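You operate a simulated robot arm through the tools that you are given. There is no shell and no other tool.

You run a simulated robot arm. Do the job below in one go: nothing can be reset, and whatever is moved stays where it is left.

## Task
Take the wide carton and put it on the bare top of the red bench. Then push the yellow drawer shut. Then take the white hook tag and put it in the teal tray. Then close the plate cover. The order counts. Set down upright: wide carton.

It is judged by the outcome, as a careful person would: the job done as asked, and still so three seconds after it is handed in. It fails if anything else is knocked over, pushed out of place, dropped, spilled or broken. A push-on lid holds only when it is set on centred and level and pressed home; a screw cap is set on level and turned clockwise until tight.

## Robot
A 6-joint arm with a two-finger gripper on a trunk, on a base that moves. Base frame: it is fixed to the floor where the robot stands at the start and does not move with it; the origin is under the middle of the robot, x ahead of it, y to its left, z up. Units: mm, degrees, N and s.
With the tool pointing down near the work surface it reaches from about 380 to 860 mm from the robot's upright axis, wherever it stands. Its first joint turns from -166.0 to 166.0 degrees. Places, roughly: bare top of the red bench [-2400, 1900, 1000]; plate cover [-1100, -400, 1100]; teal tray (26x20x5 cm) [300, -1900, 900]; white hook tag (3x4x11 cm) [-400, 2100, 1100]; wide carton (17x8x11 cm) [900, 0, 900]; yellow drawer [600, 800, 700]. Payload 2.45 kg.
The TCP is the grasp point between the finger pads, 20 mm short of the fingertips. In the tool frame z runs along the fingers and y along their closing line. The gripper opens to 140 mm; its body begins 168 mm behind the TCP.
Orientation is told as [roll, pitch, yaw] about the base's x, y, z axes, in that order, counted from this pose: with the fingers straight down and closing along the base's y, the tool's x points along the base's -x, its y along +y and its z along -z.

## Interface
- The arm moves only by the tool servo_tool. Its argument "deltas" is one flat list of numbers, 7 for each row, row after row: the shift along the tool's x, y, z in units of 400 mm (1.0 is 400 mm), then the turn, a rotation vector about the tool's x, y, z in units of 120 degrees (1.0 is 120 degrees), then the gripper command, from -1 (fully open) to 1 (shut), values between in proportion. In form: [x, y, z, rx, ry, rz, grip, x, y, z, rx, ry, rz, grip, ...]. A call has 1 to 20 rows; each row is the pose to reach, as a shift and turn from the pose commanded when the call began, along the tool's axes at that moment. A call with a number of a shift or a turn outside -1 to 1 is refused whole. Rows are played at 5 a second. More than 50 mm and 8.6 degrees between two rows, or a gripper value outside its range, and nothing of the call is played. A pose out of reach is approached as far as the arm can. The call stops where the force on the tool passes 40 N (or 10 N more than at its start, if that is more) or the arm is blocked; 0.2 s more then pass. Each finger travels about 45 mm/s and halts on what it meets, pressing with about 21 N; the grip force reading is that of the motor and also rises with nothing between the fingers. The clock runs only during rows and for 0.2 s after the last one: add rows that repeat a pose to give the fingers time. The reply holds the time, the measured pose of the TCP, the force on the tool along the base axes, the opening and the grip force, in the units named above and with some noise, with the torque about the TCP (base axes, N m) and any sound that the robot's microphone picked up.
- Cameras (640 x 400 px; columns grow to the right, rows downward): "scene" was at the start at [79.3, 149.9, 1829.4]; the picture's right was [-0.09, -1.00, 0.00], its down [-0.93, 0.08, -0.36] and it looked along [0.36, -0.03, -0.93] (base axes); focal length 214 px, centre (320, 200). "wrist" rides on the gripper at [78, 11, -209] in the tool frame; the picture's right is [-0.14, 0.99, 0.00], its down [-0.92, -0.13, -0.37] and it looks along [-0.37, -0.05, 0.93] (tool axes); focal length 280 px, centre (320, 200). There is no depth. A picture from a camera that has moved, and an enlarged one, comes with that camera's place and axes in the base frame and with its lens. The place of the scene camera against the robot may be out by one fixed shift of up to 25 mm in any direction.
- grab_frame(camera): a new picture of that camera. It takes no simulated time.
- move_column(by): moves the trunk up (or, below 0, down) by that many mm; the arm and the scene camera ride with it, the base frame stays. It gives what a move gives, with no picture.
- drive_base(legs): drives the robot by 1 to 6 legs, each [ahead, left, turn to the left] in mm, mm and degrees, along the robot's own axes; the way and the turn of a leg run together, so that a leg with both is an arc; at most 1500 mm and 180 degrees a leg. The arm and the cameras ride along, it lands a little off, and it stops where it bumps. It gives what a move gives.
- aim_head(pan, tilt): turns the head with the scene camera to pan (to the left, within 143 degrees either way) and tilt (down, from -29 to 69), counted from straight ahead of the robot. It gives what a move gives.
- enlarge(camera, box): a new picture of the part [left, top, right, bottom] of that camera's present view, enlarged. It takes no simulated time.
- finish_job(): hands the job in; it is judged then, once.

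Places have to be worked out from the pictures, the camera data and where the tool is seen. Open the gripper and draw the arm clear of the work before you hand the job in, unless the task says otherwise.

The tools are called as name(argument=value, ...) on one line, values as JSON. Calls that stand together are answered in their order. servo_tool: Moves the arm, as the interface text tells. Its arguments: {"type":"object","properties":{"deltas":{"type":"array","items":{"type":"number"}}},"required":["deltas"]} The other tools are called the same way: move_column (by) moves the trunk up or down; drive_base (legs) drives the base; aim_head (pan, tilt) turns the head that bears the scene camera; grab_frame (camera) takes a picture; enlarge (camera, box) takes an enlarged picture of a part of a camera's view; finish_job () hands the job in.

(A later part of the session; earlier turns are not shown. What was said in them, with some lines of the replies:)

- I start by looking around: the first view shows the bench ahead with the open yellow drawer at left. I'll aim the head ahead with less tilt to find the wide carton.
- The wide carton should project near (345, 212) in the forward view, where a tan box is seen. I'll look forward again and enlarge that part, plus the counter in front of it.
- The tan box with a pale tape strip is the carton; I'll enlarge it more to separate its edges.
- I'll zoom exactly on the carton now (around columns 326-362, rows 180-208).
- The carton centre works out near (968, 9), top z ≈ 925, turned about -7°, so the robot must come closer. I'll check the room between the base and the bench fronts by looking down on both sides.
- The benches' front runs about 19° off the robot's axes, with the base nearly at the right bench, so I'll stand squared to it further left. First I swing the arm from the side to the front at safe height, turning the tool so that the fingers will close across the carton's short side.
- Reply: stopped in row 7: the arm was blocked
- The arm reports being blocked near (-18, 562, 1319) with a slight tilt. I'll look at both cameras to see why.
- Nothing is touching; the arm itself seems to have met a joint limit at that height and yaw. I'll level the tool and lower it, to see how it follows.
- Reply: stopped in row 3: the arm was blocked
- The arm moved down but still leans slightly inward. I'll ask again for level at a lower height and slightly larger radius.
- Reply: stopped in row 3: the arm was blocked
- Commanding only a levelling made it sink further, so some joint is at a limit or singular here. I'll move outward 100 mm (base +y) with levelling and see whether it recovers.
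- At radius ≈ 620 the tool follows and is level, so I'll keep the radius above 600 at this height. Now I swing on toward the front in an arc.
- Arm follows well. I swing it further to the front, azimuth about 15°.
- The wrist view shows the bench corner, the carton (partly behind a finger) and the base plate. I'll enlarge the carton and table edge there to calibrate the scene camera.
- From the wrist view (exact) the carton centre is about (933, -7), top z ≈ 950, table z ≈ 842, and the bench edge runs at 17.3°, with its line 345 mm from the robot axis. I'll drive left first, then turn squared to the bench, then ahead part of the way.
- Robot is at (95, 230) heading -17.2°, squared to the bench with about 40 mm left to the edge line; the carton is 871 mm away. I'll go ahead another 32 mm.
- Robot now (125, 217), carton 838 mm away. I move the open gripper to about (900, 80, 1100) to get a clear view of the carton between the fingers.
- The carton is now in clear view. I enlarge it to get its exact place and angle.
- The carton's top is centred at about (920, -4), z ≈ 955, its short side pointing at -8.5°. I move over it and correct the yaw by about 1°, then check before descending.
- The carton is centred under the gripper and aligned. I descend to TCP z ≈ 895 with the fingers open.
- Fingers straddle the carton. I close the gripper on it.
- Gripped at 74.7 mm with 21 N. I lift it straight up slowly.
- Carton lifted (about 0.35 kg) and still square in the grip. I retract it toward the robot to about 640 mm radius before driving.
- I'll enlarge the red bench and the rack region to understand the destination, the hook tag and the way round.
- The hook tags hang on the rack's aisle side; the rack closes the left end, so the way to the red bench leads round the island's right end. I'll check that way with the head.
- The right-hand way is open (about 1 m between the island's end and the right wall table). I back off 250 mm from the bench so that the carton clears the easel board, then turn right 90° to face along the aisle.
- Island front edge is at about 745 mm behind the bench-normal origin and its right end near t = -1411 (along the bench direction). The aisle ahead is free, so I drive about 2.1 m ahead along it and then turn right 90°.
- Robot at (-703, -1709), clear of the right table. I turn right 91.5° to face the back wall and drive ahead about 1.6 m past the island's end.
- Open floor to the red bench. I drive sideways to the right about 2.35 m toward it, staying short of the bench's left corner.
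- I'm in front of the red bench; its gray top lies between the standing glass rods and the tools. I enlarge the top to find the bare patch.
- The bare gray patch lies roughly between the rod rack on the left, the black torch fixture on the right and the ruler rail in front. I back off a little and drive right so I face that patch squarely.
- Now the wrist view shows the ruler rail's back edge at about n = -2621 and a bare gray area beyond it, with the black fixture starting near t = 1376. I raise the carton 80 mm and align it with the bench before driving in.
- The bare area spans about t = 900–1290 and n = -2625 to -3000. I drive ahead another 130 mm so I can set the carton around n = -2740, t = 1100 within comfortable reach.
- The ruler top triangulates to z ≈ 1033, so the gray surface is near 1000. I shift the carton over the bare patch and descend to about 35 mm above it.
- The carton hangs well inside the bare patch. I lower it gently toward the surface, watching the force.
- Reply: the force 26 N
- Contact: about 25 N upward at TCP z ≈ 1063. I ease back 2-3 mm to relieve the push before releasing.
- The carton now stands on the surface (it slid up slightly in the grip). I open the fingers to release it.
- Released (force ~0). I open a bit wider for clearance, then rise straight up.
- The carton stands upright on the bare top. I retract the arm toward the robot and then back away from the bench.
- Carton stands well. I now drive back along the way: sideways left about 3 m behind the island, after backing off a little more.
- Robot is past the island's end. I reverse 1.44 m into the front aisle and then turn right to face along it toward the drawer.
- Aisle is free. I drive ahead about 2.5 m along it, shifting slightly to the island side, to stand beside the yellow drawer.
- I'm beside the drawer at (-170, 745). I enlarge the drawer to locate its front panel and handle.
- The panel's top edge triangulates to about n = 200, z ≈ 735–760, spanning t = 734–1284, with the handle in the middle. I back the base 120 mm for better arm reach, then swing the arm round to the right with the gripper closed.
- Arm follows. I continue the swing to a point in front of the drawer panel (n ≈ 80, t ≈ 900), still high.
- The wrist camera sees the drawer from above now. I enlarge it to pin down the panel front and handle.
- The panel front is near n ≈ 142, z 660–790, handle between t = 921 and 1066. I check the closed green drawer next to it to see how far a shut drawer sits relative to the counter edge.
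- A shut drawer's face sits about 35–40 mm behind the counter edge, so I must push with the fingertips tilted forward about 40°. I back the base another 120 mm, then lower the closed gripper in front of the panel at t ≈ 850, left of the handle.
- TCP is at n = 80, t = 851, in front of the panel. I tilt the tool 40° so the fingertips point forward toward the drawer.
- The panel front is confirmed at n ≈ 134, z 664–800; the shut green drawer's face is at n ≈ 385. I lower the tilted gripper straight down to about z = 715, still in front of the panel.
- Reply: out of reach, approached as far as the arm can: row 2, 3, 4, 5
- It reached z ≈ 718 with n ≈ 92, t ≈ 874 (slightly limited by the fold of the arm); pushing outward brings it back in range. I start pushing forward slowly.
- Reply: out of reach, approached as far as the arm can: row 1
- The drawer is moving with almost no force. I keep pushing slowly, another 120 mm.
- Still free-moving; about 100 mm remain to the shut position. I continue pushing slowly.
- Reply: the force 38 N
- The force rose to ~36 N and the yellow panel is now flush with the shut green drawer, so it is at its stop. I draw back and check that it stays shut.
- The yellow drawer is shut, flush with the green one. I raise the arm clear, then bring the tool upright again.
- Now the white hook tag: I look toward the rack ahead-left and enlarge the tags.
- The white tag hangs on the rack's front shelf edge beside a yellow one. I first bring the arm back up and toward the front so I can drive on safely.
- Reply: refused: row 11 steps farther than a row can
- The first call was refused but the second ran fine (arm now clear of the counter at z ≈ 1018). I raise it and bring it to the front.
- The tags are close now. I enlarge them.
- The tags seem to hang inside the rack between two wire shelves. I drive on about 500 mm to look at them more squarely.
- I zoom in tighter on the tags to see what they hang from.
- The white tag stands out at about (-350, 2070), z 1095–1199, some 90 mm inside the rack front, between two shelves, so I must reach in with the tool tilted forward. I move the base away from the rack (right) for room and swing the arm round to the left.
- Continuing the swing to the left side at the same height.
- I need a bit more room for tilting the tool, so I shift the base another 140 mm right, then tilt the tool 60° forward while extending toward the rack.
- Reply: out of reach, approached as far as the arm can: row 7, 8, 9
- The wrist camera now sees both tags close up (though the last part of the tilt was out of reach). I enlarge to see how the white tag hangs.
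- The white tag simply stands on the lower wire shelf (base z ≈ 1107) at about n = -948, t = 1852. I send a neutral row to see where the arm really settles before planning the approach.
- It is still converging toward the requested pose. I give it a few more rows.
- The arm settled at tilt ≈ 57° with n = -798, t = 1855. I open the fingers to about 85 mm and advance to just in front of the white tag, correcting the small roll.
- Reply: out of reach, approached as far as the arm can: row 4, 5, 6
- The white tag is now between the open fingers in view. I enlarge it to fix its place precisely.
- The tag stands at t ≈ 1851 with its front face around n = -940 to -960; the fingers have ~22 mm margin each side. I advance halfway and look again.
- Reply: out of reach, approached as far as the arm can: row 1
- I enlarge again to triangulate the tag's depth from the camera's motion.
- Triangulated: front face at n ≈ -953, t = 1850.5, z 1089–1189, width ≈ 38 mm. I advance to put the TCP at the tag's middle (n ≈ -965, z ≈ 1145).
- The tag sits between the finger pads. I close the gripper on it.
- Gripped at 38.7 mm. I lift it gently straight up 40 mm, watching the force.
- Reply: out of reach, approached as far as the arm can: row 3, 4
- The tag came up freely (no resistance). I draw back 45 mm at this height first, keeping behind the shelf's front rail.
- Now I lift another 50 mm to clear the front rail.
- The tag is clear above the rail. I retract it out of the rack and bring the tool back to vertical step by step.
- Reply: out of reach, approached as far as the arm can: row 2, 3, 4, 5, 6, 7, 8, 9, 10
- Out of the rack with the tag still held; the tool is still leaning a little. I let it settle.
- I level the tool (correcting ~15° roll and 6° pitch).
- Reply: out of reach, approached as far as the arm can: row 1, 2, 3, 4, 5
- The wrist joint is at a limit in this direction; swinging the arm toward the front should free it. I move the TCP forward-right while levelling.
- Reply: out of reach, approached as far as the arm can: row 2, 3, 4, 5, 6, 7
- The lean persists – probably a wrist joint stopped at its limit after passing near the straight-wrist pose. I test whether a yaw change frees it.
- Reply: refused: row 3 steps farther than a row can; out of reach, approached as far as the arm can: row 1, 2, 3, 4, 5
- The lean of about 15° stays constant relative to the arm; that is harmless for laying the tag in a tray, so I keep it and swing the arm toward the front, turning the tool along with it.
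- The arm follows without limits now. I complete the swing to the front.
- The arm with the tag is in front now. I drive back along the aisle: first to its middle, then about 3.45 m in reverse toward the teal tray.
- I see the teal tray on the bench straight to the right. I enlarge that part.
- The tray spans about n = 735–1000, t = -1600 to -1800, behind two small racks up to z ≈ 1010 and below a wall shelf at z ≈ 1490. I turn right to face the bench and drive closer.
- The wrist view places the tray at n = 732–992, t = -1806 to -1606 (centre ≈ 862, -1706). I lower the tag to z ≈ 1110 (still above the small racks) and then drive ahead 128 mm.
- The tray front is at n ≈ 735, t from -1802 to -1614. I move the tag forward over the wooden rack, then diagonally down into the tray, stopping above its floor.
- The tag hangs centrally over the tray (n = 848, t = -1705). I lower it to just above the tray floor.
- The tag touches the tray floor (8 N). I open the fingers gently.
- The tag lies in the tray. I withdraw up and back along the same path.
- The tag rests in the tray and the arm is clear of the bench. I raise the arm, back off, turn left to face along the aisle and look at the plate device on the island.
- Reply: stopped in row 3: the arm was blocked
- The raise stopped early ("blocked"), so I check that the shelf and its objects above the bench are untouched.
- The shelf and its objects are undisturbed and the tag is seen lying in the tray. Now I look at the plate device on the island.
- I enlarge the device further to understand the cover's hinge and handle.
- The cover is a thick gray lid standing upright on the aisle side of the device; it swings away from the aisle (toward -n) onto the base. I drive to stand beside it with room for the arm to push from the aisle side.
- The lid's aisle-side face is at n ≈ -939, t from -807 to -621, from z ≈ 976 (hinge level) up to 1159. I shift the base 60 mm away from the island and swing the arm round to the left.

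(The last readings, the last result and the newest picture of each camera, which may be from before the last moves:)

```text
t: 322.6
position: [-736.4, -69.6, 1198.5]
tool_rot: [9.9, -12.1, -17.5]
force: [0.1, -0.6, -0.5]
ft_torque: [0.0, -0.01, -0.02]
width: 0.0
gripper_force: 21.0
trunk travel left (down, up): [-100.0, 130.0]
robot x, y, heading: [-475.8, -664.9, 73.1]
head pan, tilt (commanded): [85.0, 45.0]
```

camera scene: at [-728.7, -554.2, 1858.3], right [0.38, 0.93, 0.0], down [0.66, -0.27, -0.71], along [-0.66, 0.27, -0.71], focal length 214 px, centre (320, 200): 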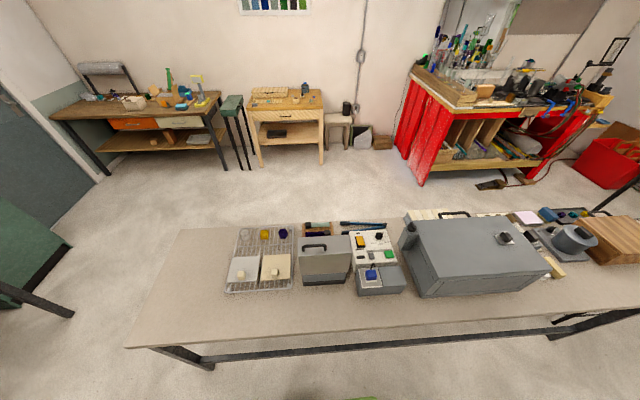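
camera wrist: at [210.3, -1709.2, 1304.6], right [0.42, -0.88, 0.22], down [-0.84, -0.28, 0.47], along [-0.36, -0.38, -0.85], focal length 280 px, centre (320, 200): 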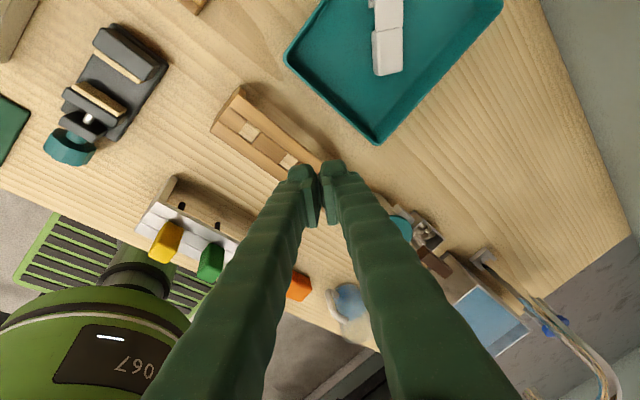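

Path clear: the toolbox top is about z = 1127 and my fingertips are at 1178. I continue the swing to the left until the TCP is in front of the lid.

servo_tool(deltas=[0.0685, -0.0864, -0.03, -0.0072, 0.0057, -0.0329, 1, 0.137, -0.1728, -0.06, -0.0143, 0.0115, -0.0658, 1, 0.2055, -0.2592, -0.09, -0.0215, 0.0172, -0.0987, 1, 0.274, -0.3456, -0.12, -0.0286, 0.023, -0.1316, 1, 0.3425, -0.432, -0.15, -0.0358, 0.0287, -0.1645, 1, 0.3785, -0.5418, -0.177, -0.043, 0.0344, -0.1974, 1, 0.4145, -0.6516, -0.204, -0.0501, 0.0402, -0.2303, 1, 0.4505, -0.7614, -0.231, -0.0573, 0.0459, -0.2632, 1, 0.4865, -0.8712, -0.258, -0.0644, 0.0517, -0.2961, 1, 0.5225, -0.981, -0.285, -0.0716, 0.0574, -0.329, 1])

grab_frame(camera="wrist")

grab_frame(camera="scene")

```text
t: 324.8
position: [-1063.0, -388.4, 1203.4]
tool_rot: [10.7, -11.9, 23.4]
force: [-0.6, -0.9, 0.0]
ft_torque: [0.05, -0.02, 0.01]
width: 0.0
gripper_force: 21.2
trunk travel left (down, up): [-100.0, 130.0]
robot x, y, heading: [-478.0, -667.6, 73.2]
head pan, tilt (commanded): [85.0, 45.0]
```

```text
taken
camera wrist: at [-1163.0, -460.1, 1389.5], right [-0.3, 0.93, 0.21], down [0.84, 0.15, 0.52], along [0.46, 0.33, -0.83], focal length 280 px, centre (320, 200)
```

wrist: 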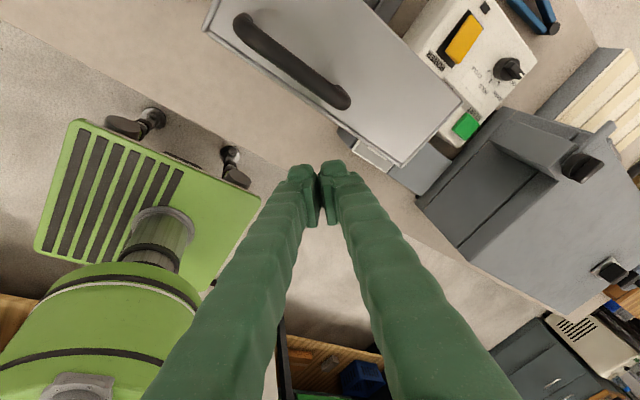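

```text
taken
camera scene: at [-671.9, -573.0, 1858.2], right [0.37, 0.93, 0.0], down [0.66, -0.26, -0.71], along [-0.66, 0.26, -0.71], focal length 214 px, centre (320, 200)
```

scene: 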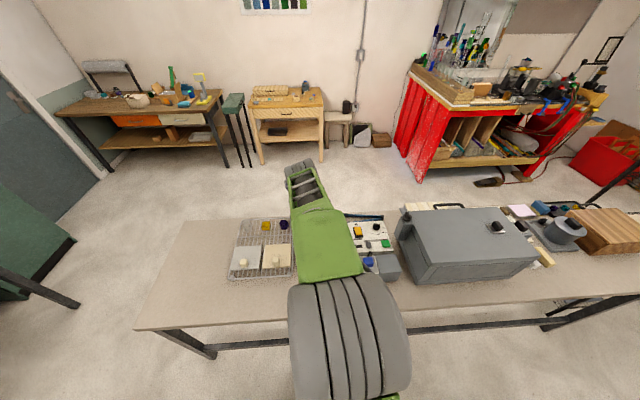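

The lid's aisle face is at n ≈ -950 and t from -808 to -607; my closed fingertips are at n = -898, t = -688. I lower the TCP to about z = 1125 in front of the face.

servo_tool(deltas=[0.0201, -0.0177, 0.0938, 0, 0, 0, 1, 0.0402, -0.0354, 0.1875, 0, 0, 0, 1])

grab_frame(camera="wrist")

```text
t: 325.4
position: [-1063.0, -392.5, 1126.5]
tool_rot: [9.9, -11.4, 23.5]
force: [-0.7, 0.0, -0.9]
ft_torque: [0.02, -0.01, -0.03]
width: 0.0
gripper_force: 21.1
trunk travel left (down, up): [-100.0, 130.0]
robot x, y, heading: [-476.7, -667.5, 73.0]
head pan, tilt (commanded): [85.0, 45.0]
```

```text
taken
camera wrist: at [-1161.7, -459.4, 1314.6], right [-0.3, 0.94, 0.19], down [0.84, 0.16, 0.52], along [0.45, 0.32, -0.83], focal length 280 px, centre (320, 200)
```

wrist: 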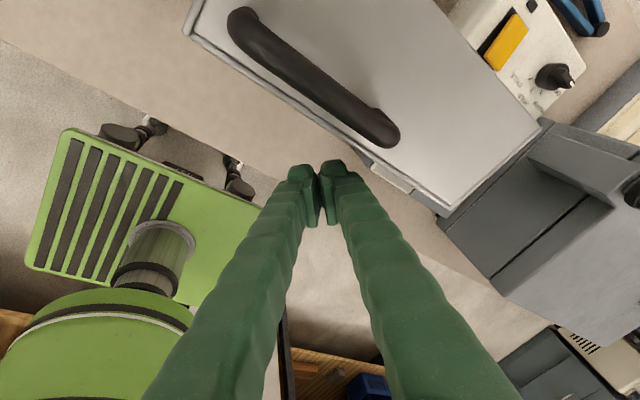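

I push toward -n slowly to make contact with the lid and start it moving.

servo_tool(deltas=[0.0278, 0.0252, -0.0013, 0, 0, 0, 1, 0.0556, 0.0503, -0.0026, 0, 0, 0, 1, 0.0704, 0.0637, -0.0033, 0, 0, 0, 1, 0.0852, 0.0771, -0.004, 0, 0, 0, 1, 0.1, 0.0905, -0.0047, 0, 0, 0, 1, 0.1149, 0.104, -0.0054, 0, 0, 0, 1, 0.1297, 0.1174, -0.0061, 0, 0, 0, 1])

grab_frame(camera="wrist")

grab_frame(camera="scene")

```text
t: 327.0
position: [-1128.3, -369.5, 1124.8]
tool_rot: [10.6, -11.9, 23.3]
force: [0.5, -1.1, 0.4]
ft_torque: [0.0, -0.01, -0.02]
width: 0.0
gripper_force: 21.2
trunk travel left (down, up): [-100.0, 130.0]
robot x, y, heading: [-479.2, -665.8, 72.7]
head pan, tilt (commanded): [85.0, 45.0]
```

```text
taken
camera wrist: at [-1227.3, -440.8, 1312.0], right [-0.3, 0.93, 0.21], down [0.84, 0.15, 0.52], along [0.46, 0.33, -0.83], focal length 280 px, centre (320, 200)
```

wrist: 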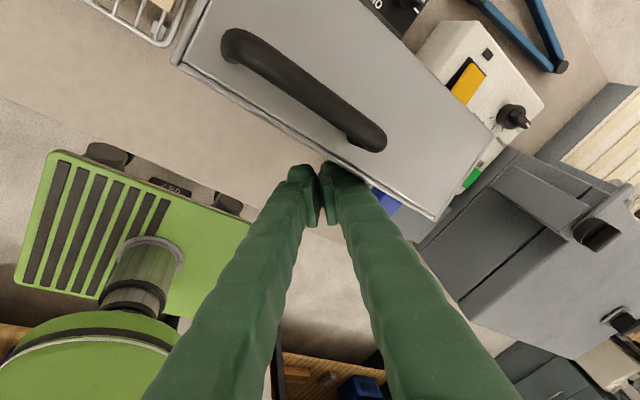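

```text
taken
camera scene: at [-671.2, -572.0, 1858.2], right [0.37, 0.93, 0.0], down [0.66, -0.26, -0.71], along [-0.66, 0.26, -0.71], focal length 214 px, centre (320, 200)
```

scene: 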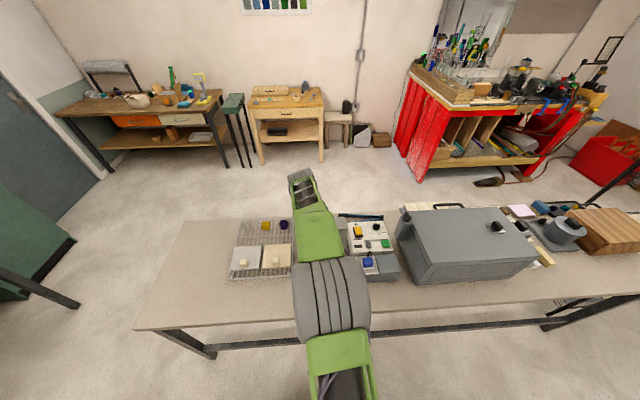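

The lid moves easily and has turned about 16°. I keep following it along its arc, pushing on and slightly down.

servo_tool(deltas=[0.0151, 0.0107, 0.0072, 0, 0, 0, 1, 0.0302, 0.0214, 0.0145, 0, 0, 0, 1, 0.0453, 0.0321, 0.0217, 0, 0, 0, 1, 0.0604, 0.0428, 0.0289, 0, 0, 0, 1, 0.0756, 0.0517, 0.041, 0, 0, 0, 1, 0.0908, 0.0607, 0.0531, 0, 0, 0, 1, 0.106, 0.0696, 0.0651, 0, 0, 0, 1, 0.1212, 0.0785, 0.0772, 0, 0, 0, 1])

grab_frame(camera="wrist")

```text
t: 328.8
position: [-1179.7, -353.0, 1090.3]
tool_rot: [11.0, -12.3, 23.4]
force: [0.4, -0.7, 0.2]
ft_torque: [0.0, 0.01, 0.0]
width: 0.2
gripper_force: 20.9
trunk travel left (down, up): [-100.0, 130.0]
robot x, y, heading: [-479.6, -667.3, 73.3]
head pan, tilt (commanded): [85.0, 45.0]
```

```text
taken
camera wrist: at [-1280.3, -425.5, 1277.1], right [-0.3, 0.93, 0.21], down [0.84, 0.15, 0.52], along [0.46, 0.34, -0.82], focal length 280 px, centre (320, 200)
```

wrist: 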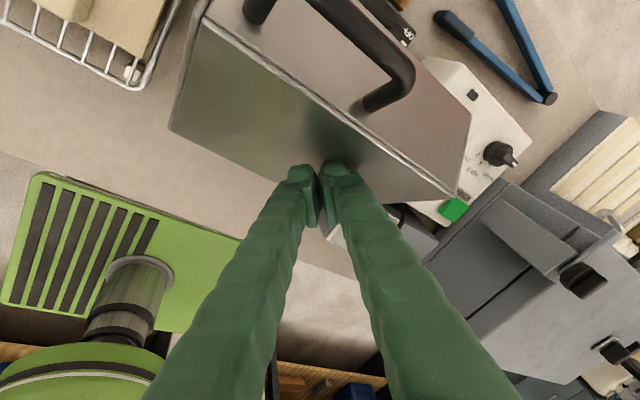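

The lid is about half way down and still follows. I continue along the arc to about 75°.

servo_tool(deltas=[0.0176, 0.0077, 0.0211, 0, 0, 0, 1, 0.0352, 0.0153, 0.0421, 0, 0, 0, 1, 0.0528, 0.023, 0.0632, 0, 0, 0, 1, 0.0628, 0.0249, 0.0816, 0, 0, 0, 1, 0.0728, 0.0269, 0.1, 0, 0, 0, 1, 0.0829, 0.0288, 0.1183, 0, 0, 0, 1, 0.0929, 0.0307, 0.1367, 0, 0, 0, 1])

grab_frame(camera="wrist")

```text
t: 330.4
position: [-1202.2, -348.0, 1040.8]
tool_rot: [11.2, -12.3, 23.3]
force: [0.0, 0.0, -0.1]
ft_torque: [-0.04, -0.01, 0.02]
width: 0.1
gripper_force: 21.2
out of reach, approached as far as the arm can: row 3, 4, 5, 6, 7
trunk travel left (down, up): [-100.0, 130.0]
robot x, y, heading: [-475.8, -668.4, 73.2]
head pan, tilt (commanded): [85.0, 45.0]
```

```text
taken
camera wrist: at [-1300.7, -421.0, 1226.6], right [-0.3, 0.93, 0.22], down [0.84, 0.15, 0.52], along [0.46, 0.34, -0.82], focal length 280 px, centre (320, 200)
```

wrist: 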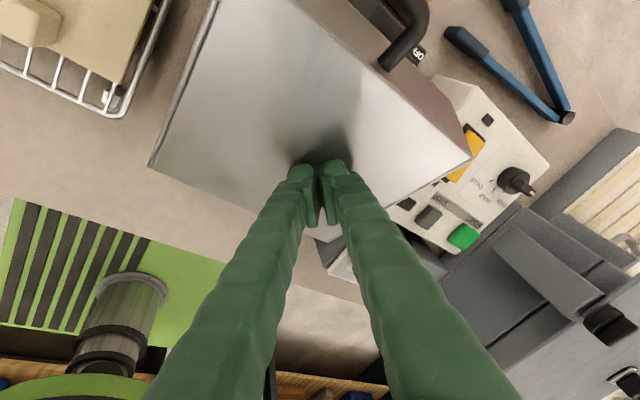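

The arm is near its reach limit in this posture with the lid at roughly 60°. I lift off a little to see whether the lid stays, then move the base 70 mm closer.

servo_tool(deltas=[-0.0155, 0.0136, -0.0721, 0, 0, 0, 1, -0.0309, 0.0273, -0.1442, 0, 0, 0, 1])

grab_frame(camera="wrist")

```text
t: 331.0
position: [-1198.5, -346.7, 1092.7]
tool_rot: [10.8, -12.4, 23.2]
force: [0.6, -0.6, 0.1]
ft_torque: [-0.01, -0.06, -0.02]
width: 0.1
gripper_force: 20.9
out of reach, approached as far as the arm can: row 1, 2
trunk travel left (down, up): [-100.0, 130.0]
robot x, y, heading: [-477.5, -667.0, 73.2]
head pan, tilt (commanded): [85.0, 45.0]
```

```text
taken
camera wrist: at [-1299.0, -419.0, 1279.3], right [-0.3, 0.93, 0.21], down [0.84, 0.15, 0.53], along [0.46, 0.33, -0.82], focal length 280 px, centre (320, 200)
```

wrist: 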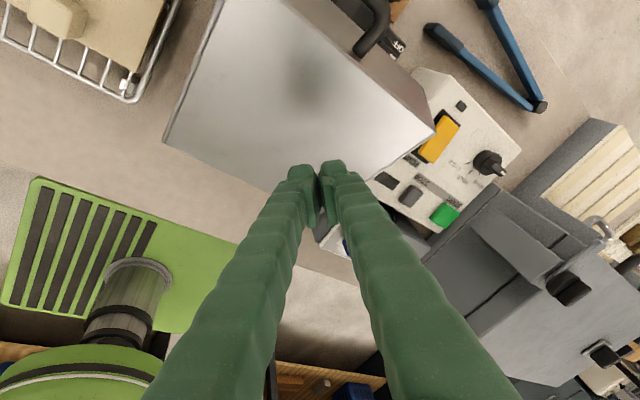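

The lid stays where I leave it (hinge friction), so it is controllable. I pull the tool back and up a little, then move the base 70 mm toward the island.

servo_tool(deltas=[-0.0355, -0.0183, -0.0348, 0, 0, 0, 1, -0.071, -0.0365, -0.0695, 0, 0, 0, 1])

drive_base(legs=[[0, 75, 0]])

grab_frame(camera="wrist")

```text
t: 331.6
position: [-1190.9, -349.5, 1123.3]
tool_rot: [10.6, -12.2, 23.3]
force: [-0.7, -0.2, -0.5]
ft_torque: [0.0, -0.02, -0.05]
width: 0.4
gripper_force: 21.4
out of reach, approached as far as the arm can: row 1, 2
trunk travel left (down, up): [-100.0, 130.0]
robot x, y, heading: [-480.2, -667.2, 73.3]
head pan, tilt (commanded): [85.0, 45.0]
```

```text
t: 332.9
position: [-1262.8, -327.4, 1122.5]
tool_rot: [10.6, -12.3, 23.3]
force: [-0.4, 0.2, 0.0]
ft_torque: [-0.01, -0.07, -0.01]
width: 0.1
gripper_force: 21.4
trunk travel left (down, up): [-100.0, 130.0]
robot x, y, heading: [-549.4, -647.8, 73.2]
head pan, tilt (commanded): [85.0, 45.0]
```

```text
taken
camera wrist: at [-1362.9, -399.4, 1308.9], right [-0.3, 0.93, 0.21], down [0.84, 0.15, 0.53], along [0.46, 0.33, -0.82], focal length 280 px, centre (320, 200)
```

wrist: 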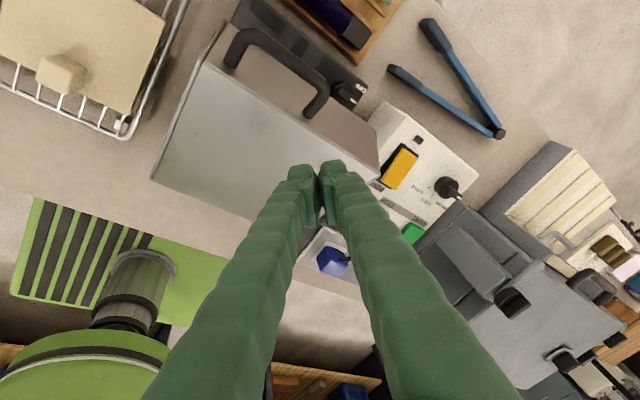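

Now the tool is above the outer half of the lid. I shift slightly toward the hinge and lower onto the lid to press it down.

servo_tool(deltas=[-0.0463, -0.042, 0.002, 0, 0, 0, 1, -0.0385, -0.0488, 0.038, 0, 0, 0, 1, -0.0308, -0.0556, 0.0741, 0, 0, 0, 1, -0.0231, -0.0624, 0.1101, 0, 0, 0, 1, -0.0154, -0.0692, 0.1462, 0, 0, 0, 1])

grab_frame(camera="wrist")

```text
t: 334.1
position: [-1268.1, -329.1, 1081.6]
tool_rot: [10.7, -12.5, 23.3]
force: [0.0, -0.2, 0.7]
ft_torque: [0.04, 0.05, 0.01]
width: 0.0
gripper_force: 21.0
out of reach, approached as far as the arm can: row 1, 2, 3, 4, 5
trunk travel left (down, up): [-100.0, 130.0]
robot x, y, heading: [-549.2, -645.8, 73.1]
head pan, tilt (commanded): [85.0, 45.0]
```

```text
taken
camera wrist: at [-1368.5, -400.4, 1267.0], right [-0.3, 0.93, 0.21], down [0.83, 0.15, 0.53], along [0.46, 0.33, -0.82], focal length 280 px, centre (320, 200)
```

wrist: 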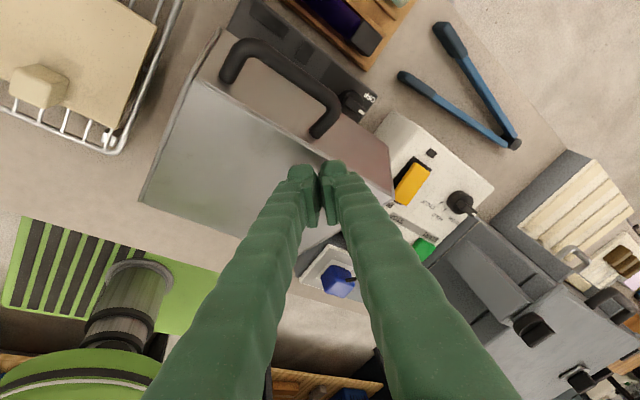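

The arm cannot lower further in this posture, but the trunk can. I lower the column in small steps so the fingertips press the lid down, checking force each time.

move_column(by=-20)

move_column(by=-15)

grab_frame(camera="wrist")

```text
t: 334.8
position: [-1267.4, -328.8, 1060.7]
tool_rot: [10.6, -12.5, 23.2]
force: [-0.1, 0.3, -0.6]
ft_torque: [-0.01, 0.01, 0.03]
width: 0.2
gripper_force: 20.6
trunk travel left (down, up): [-80.0, 150.0]
robot x, y, heading: [-546.2, -644.2, 73.0]
head pan, tilt (commanded): [85.0, 45.0]
```

```text
t: 335.4
position: [-1267.4, -329.2, 1046.8]
tool_rot: [10.7, -12.5, 23.2]
force: [-0.1, 0.3, 0.4]
ft_torque: [0.01, 0.0, 0.0]
width: 0.0
gripper_force: 21.6
trunk travel left (down, up): [-65.0, 165.0]
robot x, y, heading: [-551.7, -646.5, 73.1]
head pan, tilt (commanded): [85.0, 45.0]
```

```text
taken
camera wrist: at [-1368.5, -400.3, 1231.9], right [-0.3, 0.93, 0.21], down [0.83, 0.15, 0.53], along [0.46, 0.33, -0.82], focal length 280 px, centre (320, 200)
```

wrist: 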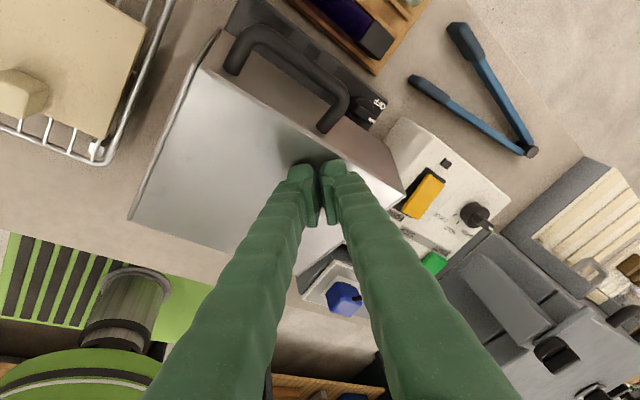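

No contact force yet. I continue lowering the column in small steps.

move_column(by=-15)

move_column(by=-15)

grab_frame(camera="wrist")

```text
t: 336.0
position: [-1265.5, -328.5, 1030.6]
tool_rot: [10.7, -12.5, 23.2]
force: [-0.3, 0.2, 0.0]
ft_torque: [-0.02, -0.01, 0.02]
width: 0.0
gripper_force: 21.6
trunk travel left (down, up): [-50.0, 180.0]
robot x, y, heading: [-548.7, -646.4, 73.3]
head pan, tilt (commanded): [85.0, 45.0]
```

```text
t: 336.6
position: [-1268.0, -328.2, 1015.1]
tool_rot: [10.7, -12.5, 23.3]
force: [0.6, -0.2, -0.2]
ft_torque: [0.0, 0.03, 0.02]
width: 0.0
gripper_force: 20.5
trunk travel left (down, up): [-35.0, 195.0]
robot x, y, heading: [-551.4, -644.7, 73.0]
head pan, tilt (commanded): [85.0, 45.0]
```

```text
taken
camera wrist: at [-1368.5, -400.3, 1202.0], right [-0.3, 0.93, 0.21], down [0.83, 0.15, 0.53], along [0.46, 0.33, -0.82], focal length 280 px, centre (320, 200)
```

wrist: 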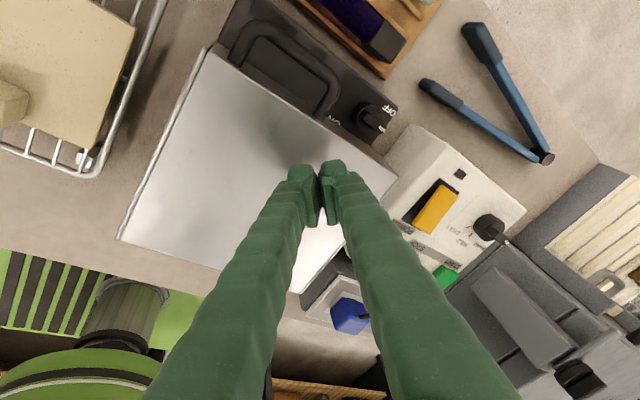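

The lid is almost flat now. I lower in smaller steps until I feel it seat.

move_column(by=-10)

move_column(by=-8)

grab_frame(camera="wrist")

```text
t: 337.2
position: [-1267.7, -328.4, 1006.3]
tool_rot: [10.7, -12.5, 23.2]
force: [-0.2, -0.5, -0.5]
ft_torque: [0.01, 0.0, 0.0]
width: 0.0
gripper_force: 21.0
trunk travel left (down, up): [-25.0, 205.0]
robot x, y, heading: [-546.4, -646.0, 73.1]
head pan, tilt (commanded): [85.0, 45.0]
```

```text
t: 337.8
position: [-1268.5, -327.9, 999.3]
tool_rot: [10.7, -12.4, 23.2]
force: [1.1, -0.4, 5.5]
ft_torque: [-0.07, 0.04, -0.05]
width: 0.0
gripper_force: 20.0
trunk travel left (down, up): [-17.0, 213.0]
robot x, y, heading: [-551.1, -644.7, 72.9]
head pan, tilt (commanded): [85.0, 45.0]
```

```text
taken
camera wrist: at [-1368.5, -400.4, 1184.9], right [-0.3, 0.93, 0.21], down [0.84, 0.15, 0.53], along [0.46, 0.33, -0.82], focal length 280 px, centre (320, 200)
```

wrist: 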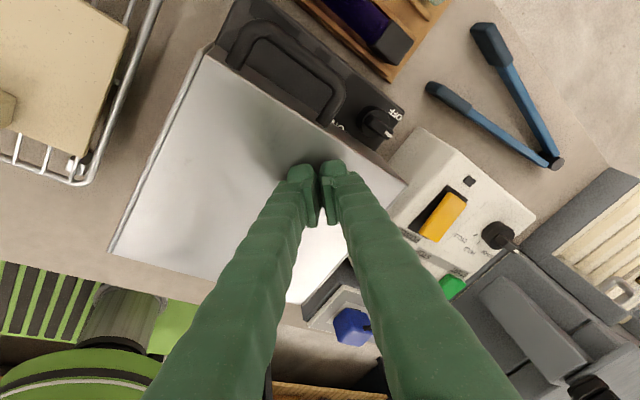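

Contact force is rising (5.5 N). I press a little further to make sure it is fully home.

move_column(by=-3)

grab_frame(camera="scene")

```text
t: 338.3
position: [-1267.3, -329.1, 998.8]
tool_rot: [10.9, -12.3, 23.1]
force: [-1.9, -0.2, 24.1]
ft_torque: [-0.27, 0.16, -0.07]
width: 0.1
gripper_force: 21.2
trunk travel left (down, up): [-14.0, 216.0]
robot x, y, heading: [-548.2, -644.9, 73.1]
head pan, tilt (commanded): [85.0, 45.0]
```

```text
taken
camera scene: at [-740.9, -551.3, 1772.7], right [0.37, 0.93, 0.0], down [0.66, -0.26, -0.71], along [-0.66, 0.26, -0.71], focal length 214 px, centre (320, 200)
```

scene: 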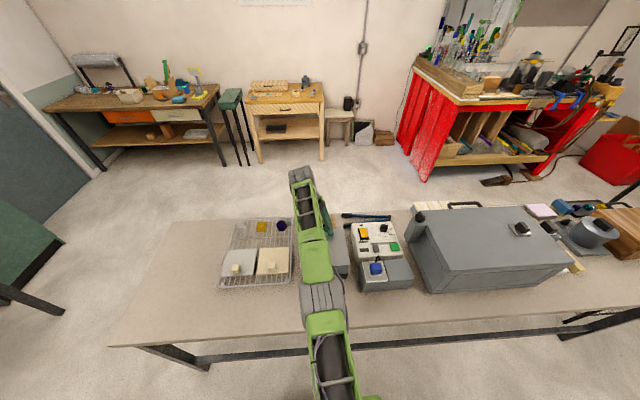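

Firm stop at 24 N: the lid is home. I raise the column again to free it and check that the lid stays shut.

move_column(by=86)

grab_frame(camera="wrist")

```text
t: 339.5
position: [-1266.7, -327.8, 1081.6]
tool_rot: [10.6, -12.5, 23.2]
force: [-0.3, -0.5, 0.2]
ft_torque: [-0.01, 0.01, -0.01]
width: 0.1
gripper_force: 21.0
trunk travel left (down, up): [-100.0, 130.0]
robot x, y, heading: [-549.4, -647.9, 73.2]
head pan, tilt (commanded): [85.0, 45.0]
```

```text
taken
camera wrist: at [-1368.8, -400.2, 1266.2], right [-0.3, 0.93, 0.21], down [0.83, 0.15, 0.53], along [0.46, 0.33, -0.82], focal length 280 px, centre (320, 200)
```

wrist: 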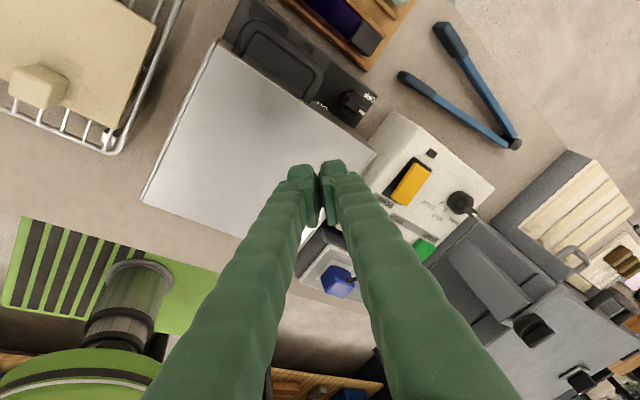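

The lid lies flat and shut. I raise the column and drive the base away from the island so that the arm leaves the work.

move_column(by=100)

drive_base(legs=[[0, -300, 0]])

grab_frame(camera="scene")

enlarge(camera="scene", box=[220, 150, 400, 280])

```text
t: 340.9
position: [-1267.8, -328.4, 1180.2]
tool_rot: [10.7, -12.5, 23.2]
force: [0.0, -0.4, 0.1]
ft_torque: [-0.01, -0.05, 0.01]
width: 0.0
gripper_force: 21.1
trunk travel left (down, up): [-200.0, 30.0]
robot x, y, heading: [-551.2, -645.1, 73.1]
head pan, tilt (commanded): [85.0, 45.0]
```

```text
t: 344.2
position: [-972.1, -423.8, 1181.7]
tool_rot: [10.7, -12.6, 23.6]
force: [-0.2, -0.6, 0.0]
ft_torque: [0.0, 0.02, 0.01]
width: 0.0
gripper_force: 20.7
trunk travel left (down, up): [-200.0, 30.0]
robot x, y, heading: [-254.8, -734.8, 73.5]
head pan, tilt (commanded): [85.0, 45.0]
```

```text
taken
camera scene: at [-446.1, -641.1, 1958.3], right [0.37, 0.93, 0.0], down [0.66, -0.26, -0.71], along [-0.66, 0.26, -0.71], focal length 214 px, centre (320, 200)
```

scene: 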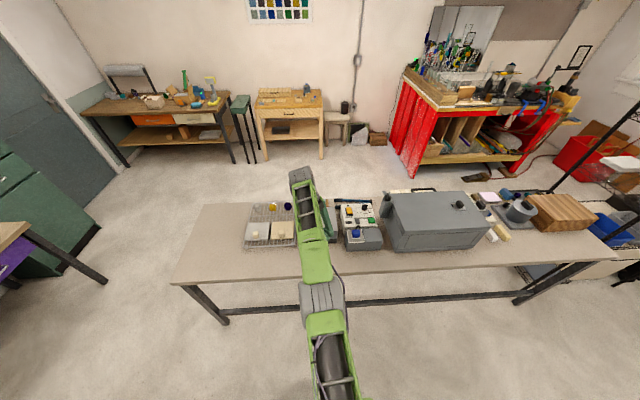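

```text
3.08 times, centred on (310, 215) of scene
camera zoom: at [-446.1, -641.1, 1958.3], right [0.37, 0.93, 0.0], down [0.66, -0.26, -0.71], along [-0.66, 0.26, -0.71], focal length 660 px, centre (351, 154)
```

zoom: 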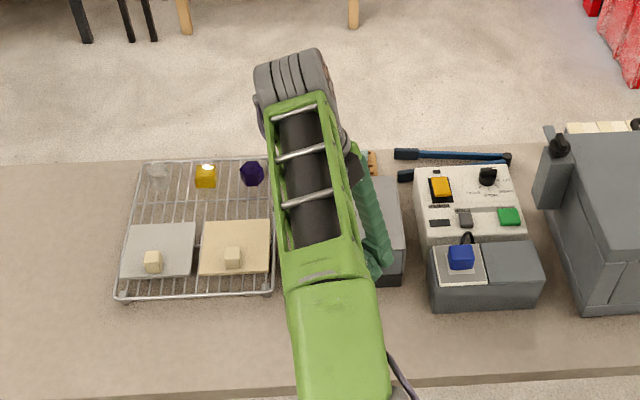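

I swing the arm toward the front over the aisle and open the gripper, so the view of the device is free and nothing is in the way.

servo_tool(deltas=[-0.1083, 0.0161, 0.0277, 0.0063, -0.0053, 0.0279, 1, -0.2167, 0.0322, 0.0553, 0.0127, -0.0105, 0.0558, 1, -0.325, 0.0483, 0.083, 0.019, -0.0158, 0.0837, 1, -0.4333, 0.0644, 0.1107, 0.0254, -0.0211, 0.1116, 0.8, -0.5417, 0.0806, 0.1383, 0.0317, -0.0263, 0.1394, 0.5, -0.65, 0.0967, 0.166, 0.0381, -0.0316, 0.1673, 0.2, -0.7583, 0.1128, 0.1937, 0.0444, -0.0369, 0.1952, 0, -0.8667, 0.1289, 0.2213, 0.0508, -0.0421, 0.2231, -0.3, -0.975, 0.145, 0.249, 0.0571, -0.0474, 0.251, -0.3, -0.975, 0.145, 0.249, 0.0571, -0.0474, 0.251, -0.3, -0.975, 0.145, 0.249, 0.0571, -0.0474, 0.251, -0.3])

grab_frame(camera="scene")

enlarge(camera="scene", box=[220, 150, 400, 280])

```text
t: 346.6
position: [-793.0, -233.6, 1294.9]
tool_rot: [7.5, -17.6, -3.9]
force: [1.1, 0.2, 0.3]
ft_torque: [-0.13, 0.27, -0.02]
width: 91.3
gripper_force: 0.0
out of reach, approached as far as the arm can: row 1, 2, 3, 4, 5, 6, 7, 8, 9, 10, 11
trunk travel left (down, up): [-200.0, 30.0]
robot x, y, heading: [-250.2, -731.5, 73.5]
head pan, tilt (commanded): [85.0, 45.0]
```

```text
taken
camera scene: at [-441.0, -640.2, 1959.0], right [0.37, 0.93, 0.0], down [0.65, -0.26, -0.71], along [-0.66, 0.26, -0.7], focal length 214 px, centre (320, 200)
```

scene: 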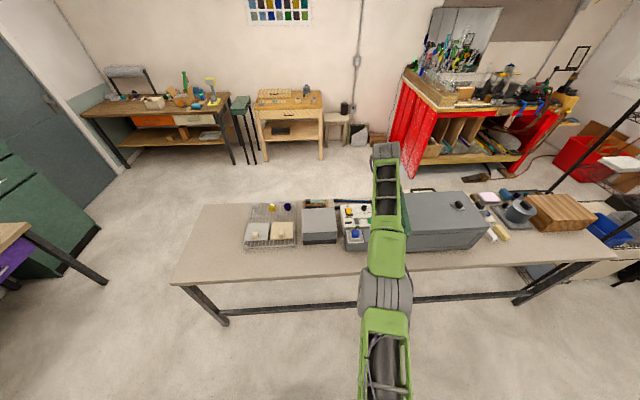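

```text
3.08 times, centred on (310, 215) of scene
camera zoom: at [-441.0, -640.2, 1959.0], right [0.37, 0.93, 0.0], down [0.65, -0.26, -0.71], along [-0.66, 0.26, -0.7], focal length 660 px, centre (351, 154)
```

zoom: 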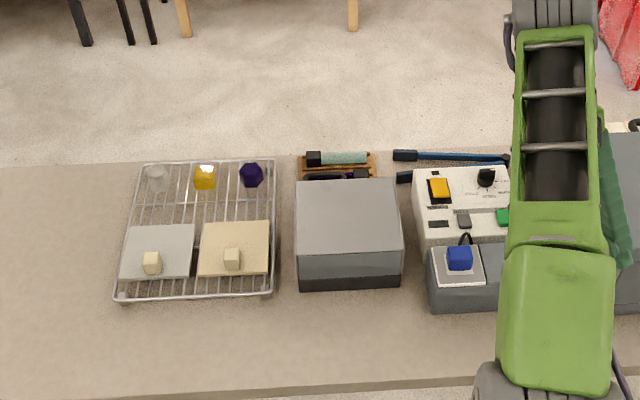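

The lid is shut flat on its base. I now verify the other results: carton on the red bench, drawer and tag.

enlarge(camera="scene", box=[400, 50, 580, 170])

aim_head(pan=-40, tilt=45)

grab_frame(camera="scene")

aim_head(pan=-135, tilt=35)

grab_frame(camera="scene")

```text
3.33 times, centred on (490, 110) of scene
camera zoom: at [-441.0, -640.2, 1959.0], right [0.37, 0.93, 0.0], down [0.65, -0.26, -0.71], along [-0.66, 0.26, -0.7], focal length 715 px, centre (-247, 500)
```

zoom: 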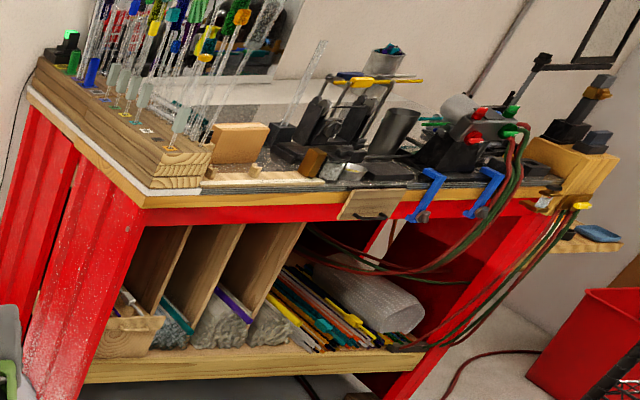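

```text
t: 348.6
position: [-799.4, -234.1, 1293.6]
tool_rot: [7.6, -17.5, -3.7]
force: [-0.3, 0.8, 0.4]
ft_torque: [0.0, 0.01, -0.02]
width: 90.9
gripper_force: 0.1
trunk travel left (down, up): [-200.0, 30.0]
robot x, y, heading: [-251.0, -735.7, 73.5]
head pan, tilt (commanded): [-40.0, 45.0]
```

```text
taken
camera scene: at [-303.1, -625.8, 1958.2], right [0.55, -0.83, 0.0], down [-0.59, -0.39, -0.71], along [0.59, 0.39, -0.71], focal length 214 px, centre (320, 200)
```

scene: 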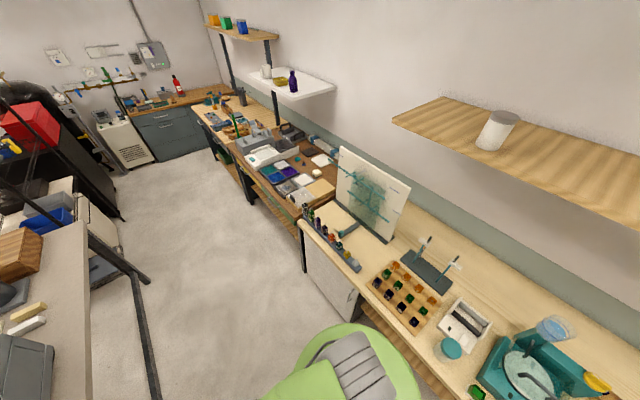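

```text
t: 350.3
position: [-800.1, -234.4, 1293.3]
tool_rot: [7.6, -17.6, -3.7]
force: [0.4, 1.0, -0.4]
ft_torque: [-0.02, 0.04, -0.03]
width: 91.2
gripper_force: 0.1
trunk travel left (down, up): [-200.0, 30.0]
robot x, y, heading: [-255.0, -734.9, 73.6]
head pan, tilt (commanded): [-135.0, 35.0]
```

```text
taken
camera scene: at [-328.8, -748.1, 1973.1], right [-0.88, -0.48, 0.0], down [-0.27, 0.5, -0.82], along [0.39, -0.72, -0.57], focal length 214 px, centre (320, 200)
```

scene: 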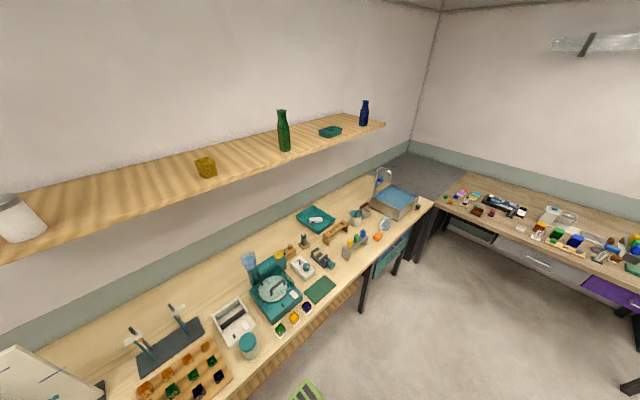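

Carton upright on the bench and tag in the tray. One last look at the yellow drawer front.

aim_head(pan=-25, tilt=35)

enlarge(camera="scene", box=[200, 140, 400, 280])

aim_head(pan=55, tilt=45)

grab_frame(camera="scene")

```text
t: 352.2
position: [-799.3, -235.1, 1293.4]
tool_rot: [7.5, -17.6, -3.7]
force: [0.5, 0.4, -0.4]
ft_torque: [-0.01, -0.02, 0.01]
width: 91.0
gripper_force: 0.3
trunk travel left (down, up): [-200.0, 30.0]
robot x, y, heading: [-252.6, -736.3, 73.7]
head pan, tilt (commanded): [-25.0, 35.0]
```

```text
2.86 times, centred on (300, 210) of scene
camera zoom: at [-312.5, -604.9, 1973.1], right [0.75, -0.66, 0.0], down [-0.38, -0.43, -0.82], along [0.54, 0.61, -0.57], focal length 613 px, centre (377, 171)
```

zoom: 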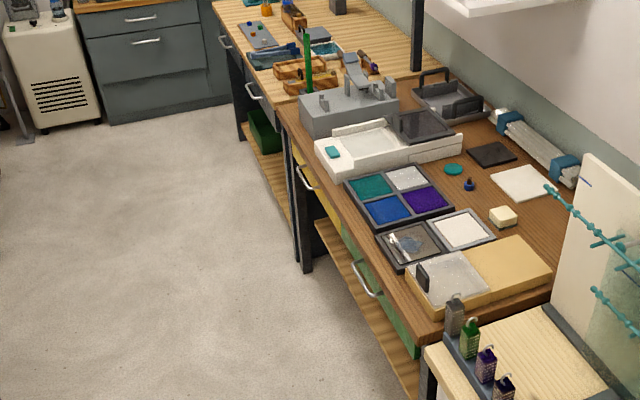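

```text
t: 353.7
position: [-799.3, -234.4, 1293.8]
tool_rot: [7.6, -17.6, -3.7]
force: [-0.1, 0.3, -0.1]
ft_torque: [0.02, 0.01, -0.01]
width: 91.0
gripper_force: 0.0
trunk travel left (down, up): [-200.0, 30.0]
robot x, y, heading: [-253.7, -735.6, 73.7]
head pan, tilt (commanded): [55.0, 45.0]
```

```text
taken
camera scene: at [-421.5, -607.1, 1958.2], right [0.78, 0.62, 0.0], down [0.44, -0.55, -0.71], along [-0.44, 0.55, -0.71], focal length 214 px, centre (320, 200)
```

scene: 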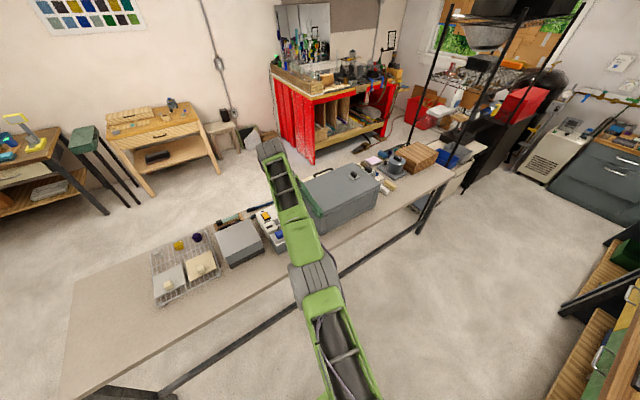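

All four results hold: the carton stands on the red bench, the drawer is shut flush, the tag lies in the teal tray and the plate cover is closed. The gripper is open and the arm hangs clear above the aisle, so I hand the job in.

finish_job()

```text
The job is handed in.
```

All four steps are done in the order you asked, and I've handed the job in. I checked each one with the cameras before handing in.

- **Wide carton:** it stands upright on the bare grey part of the red bench top.
- **Yellow drawer:** it is pushed fully shut, flush with the closed green drawer beside it.
- **White hook tag:** it lies inside the teal tray.
- **Plate cover:** it is folded down flat and pressed against its stop with about 24 N.

I saw nothing else knocked over or moved. At one point the arm stopped on its own below the wall shelf over the bench with the tray. I put this down to a joint limit, since everything on the shelf was still standing in place.

The gripper is open. The arm is clear of the work, well above the island's aisle-side edge.
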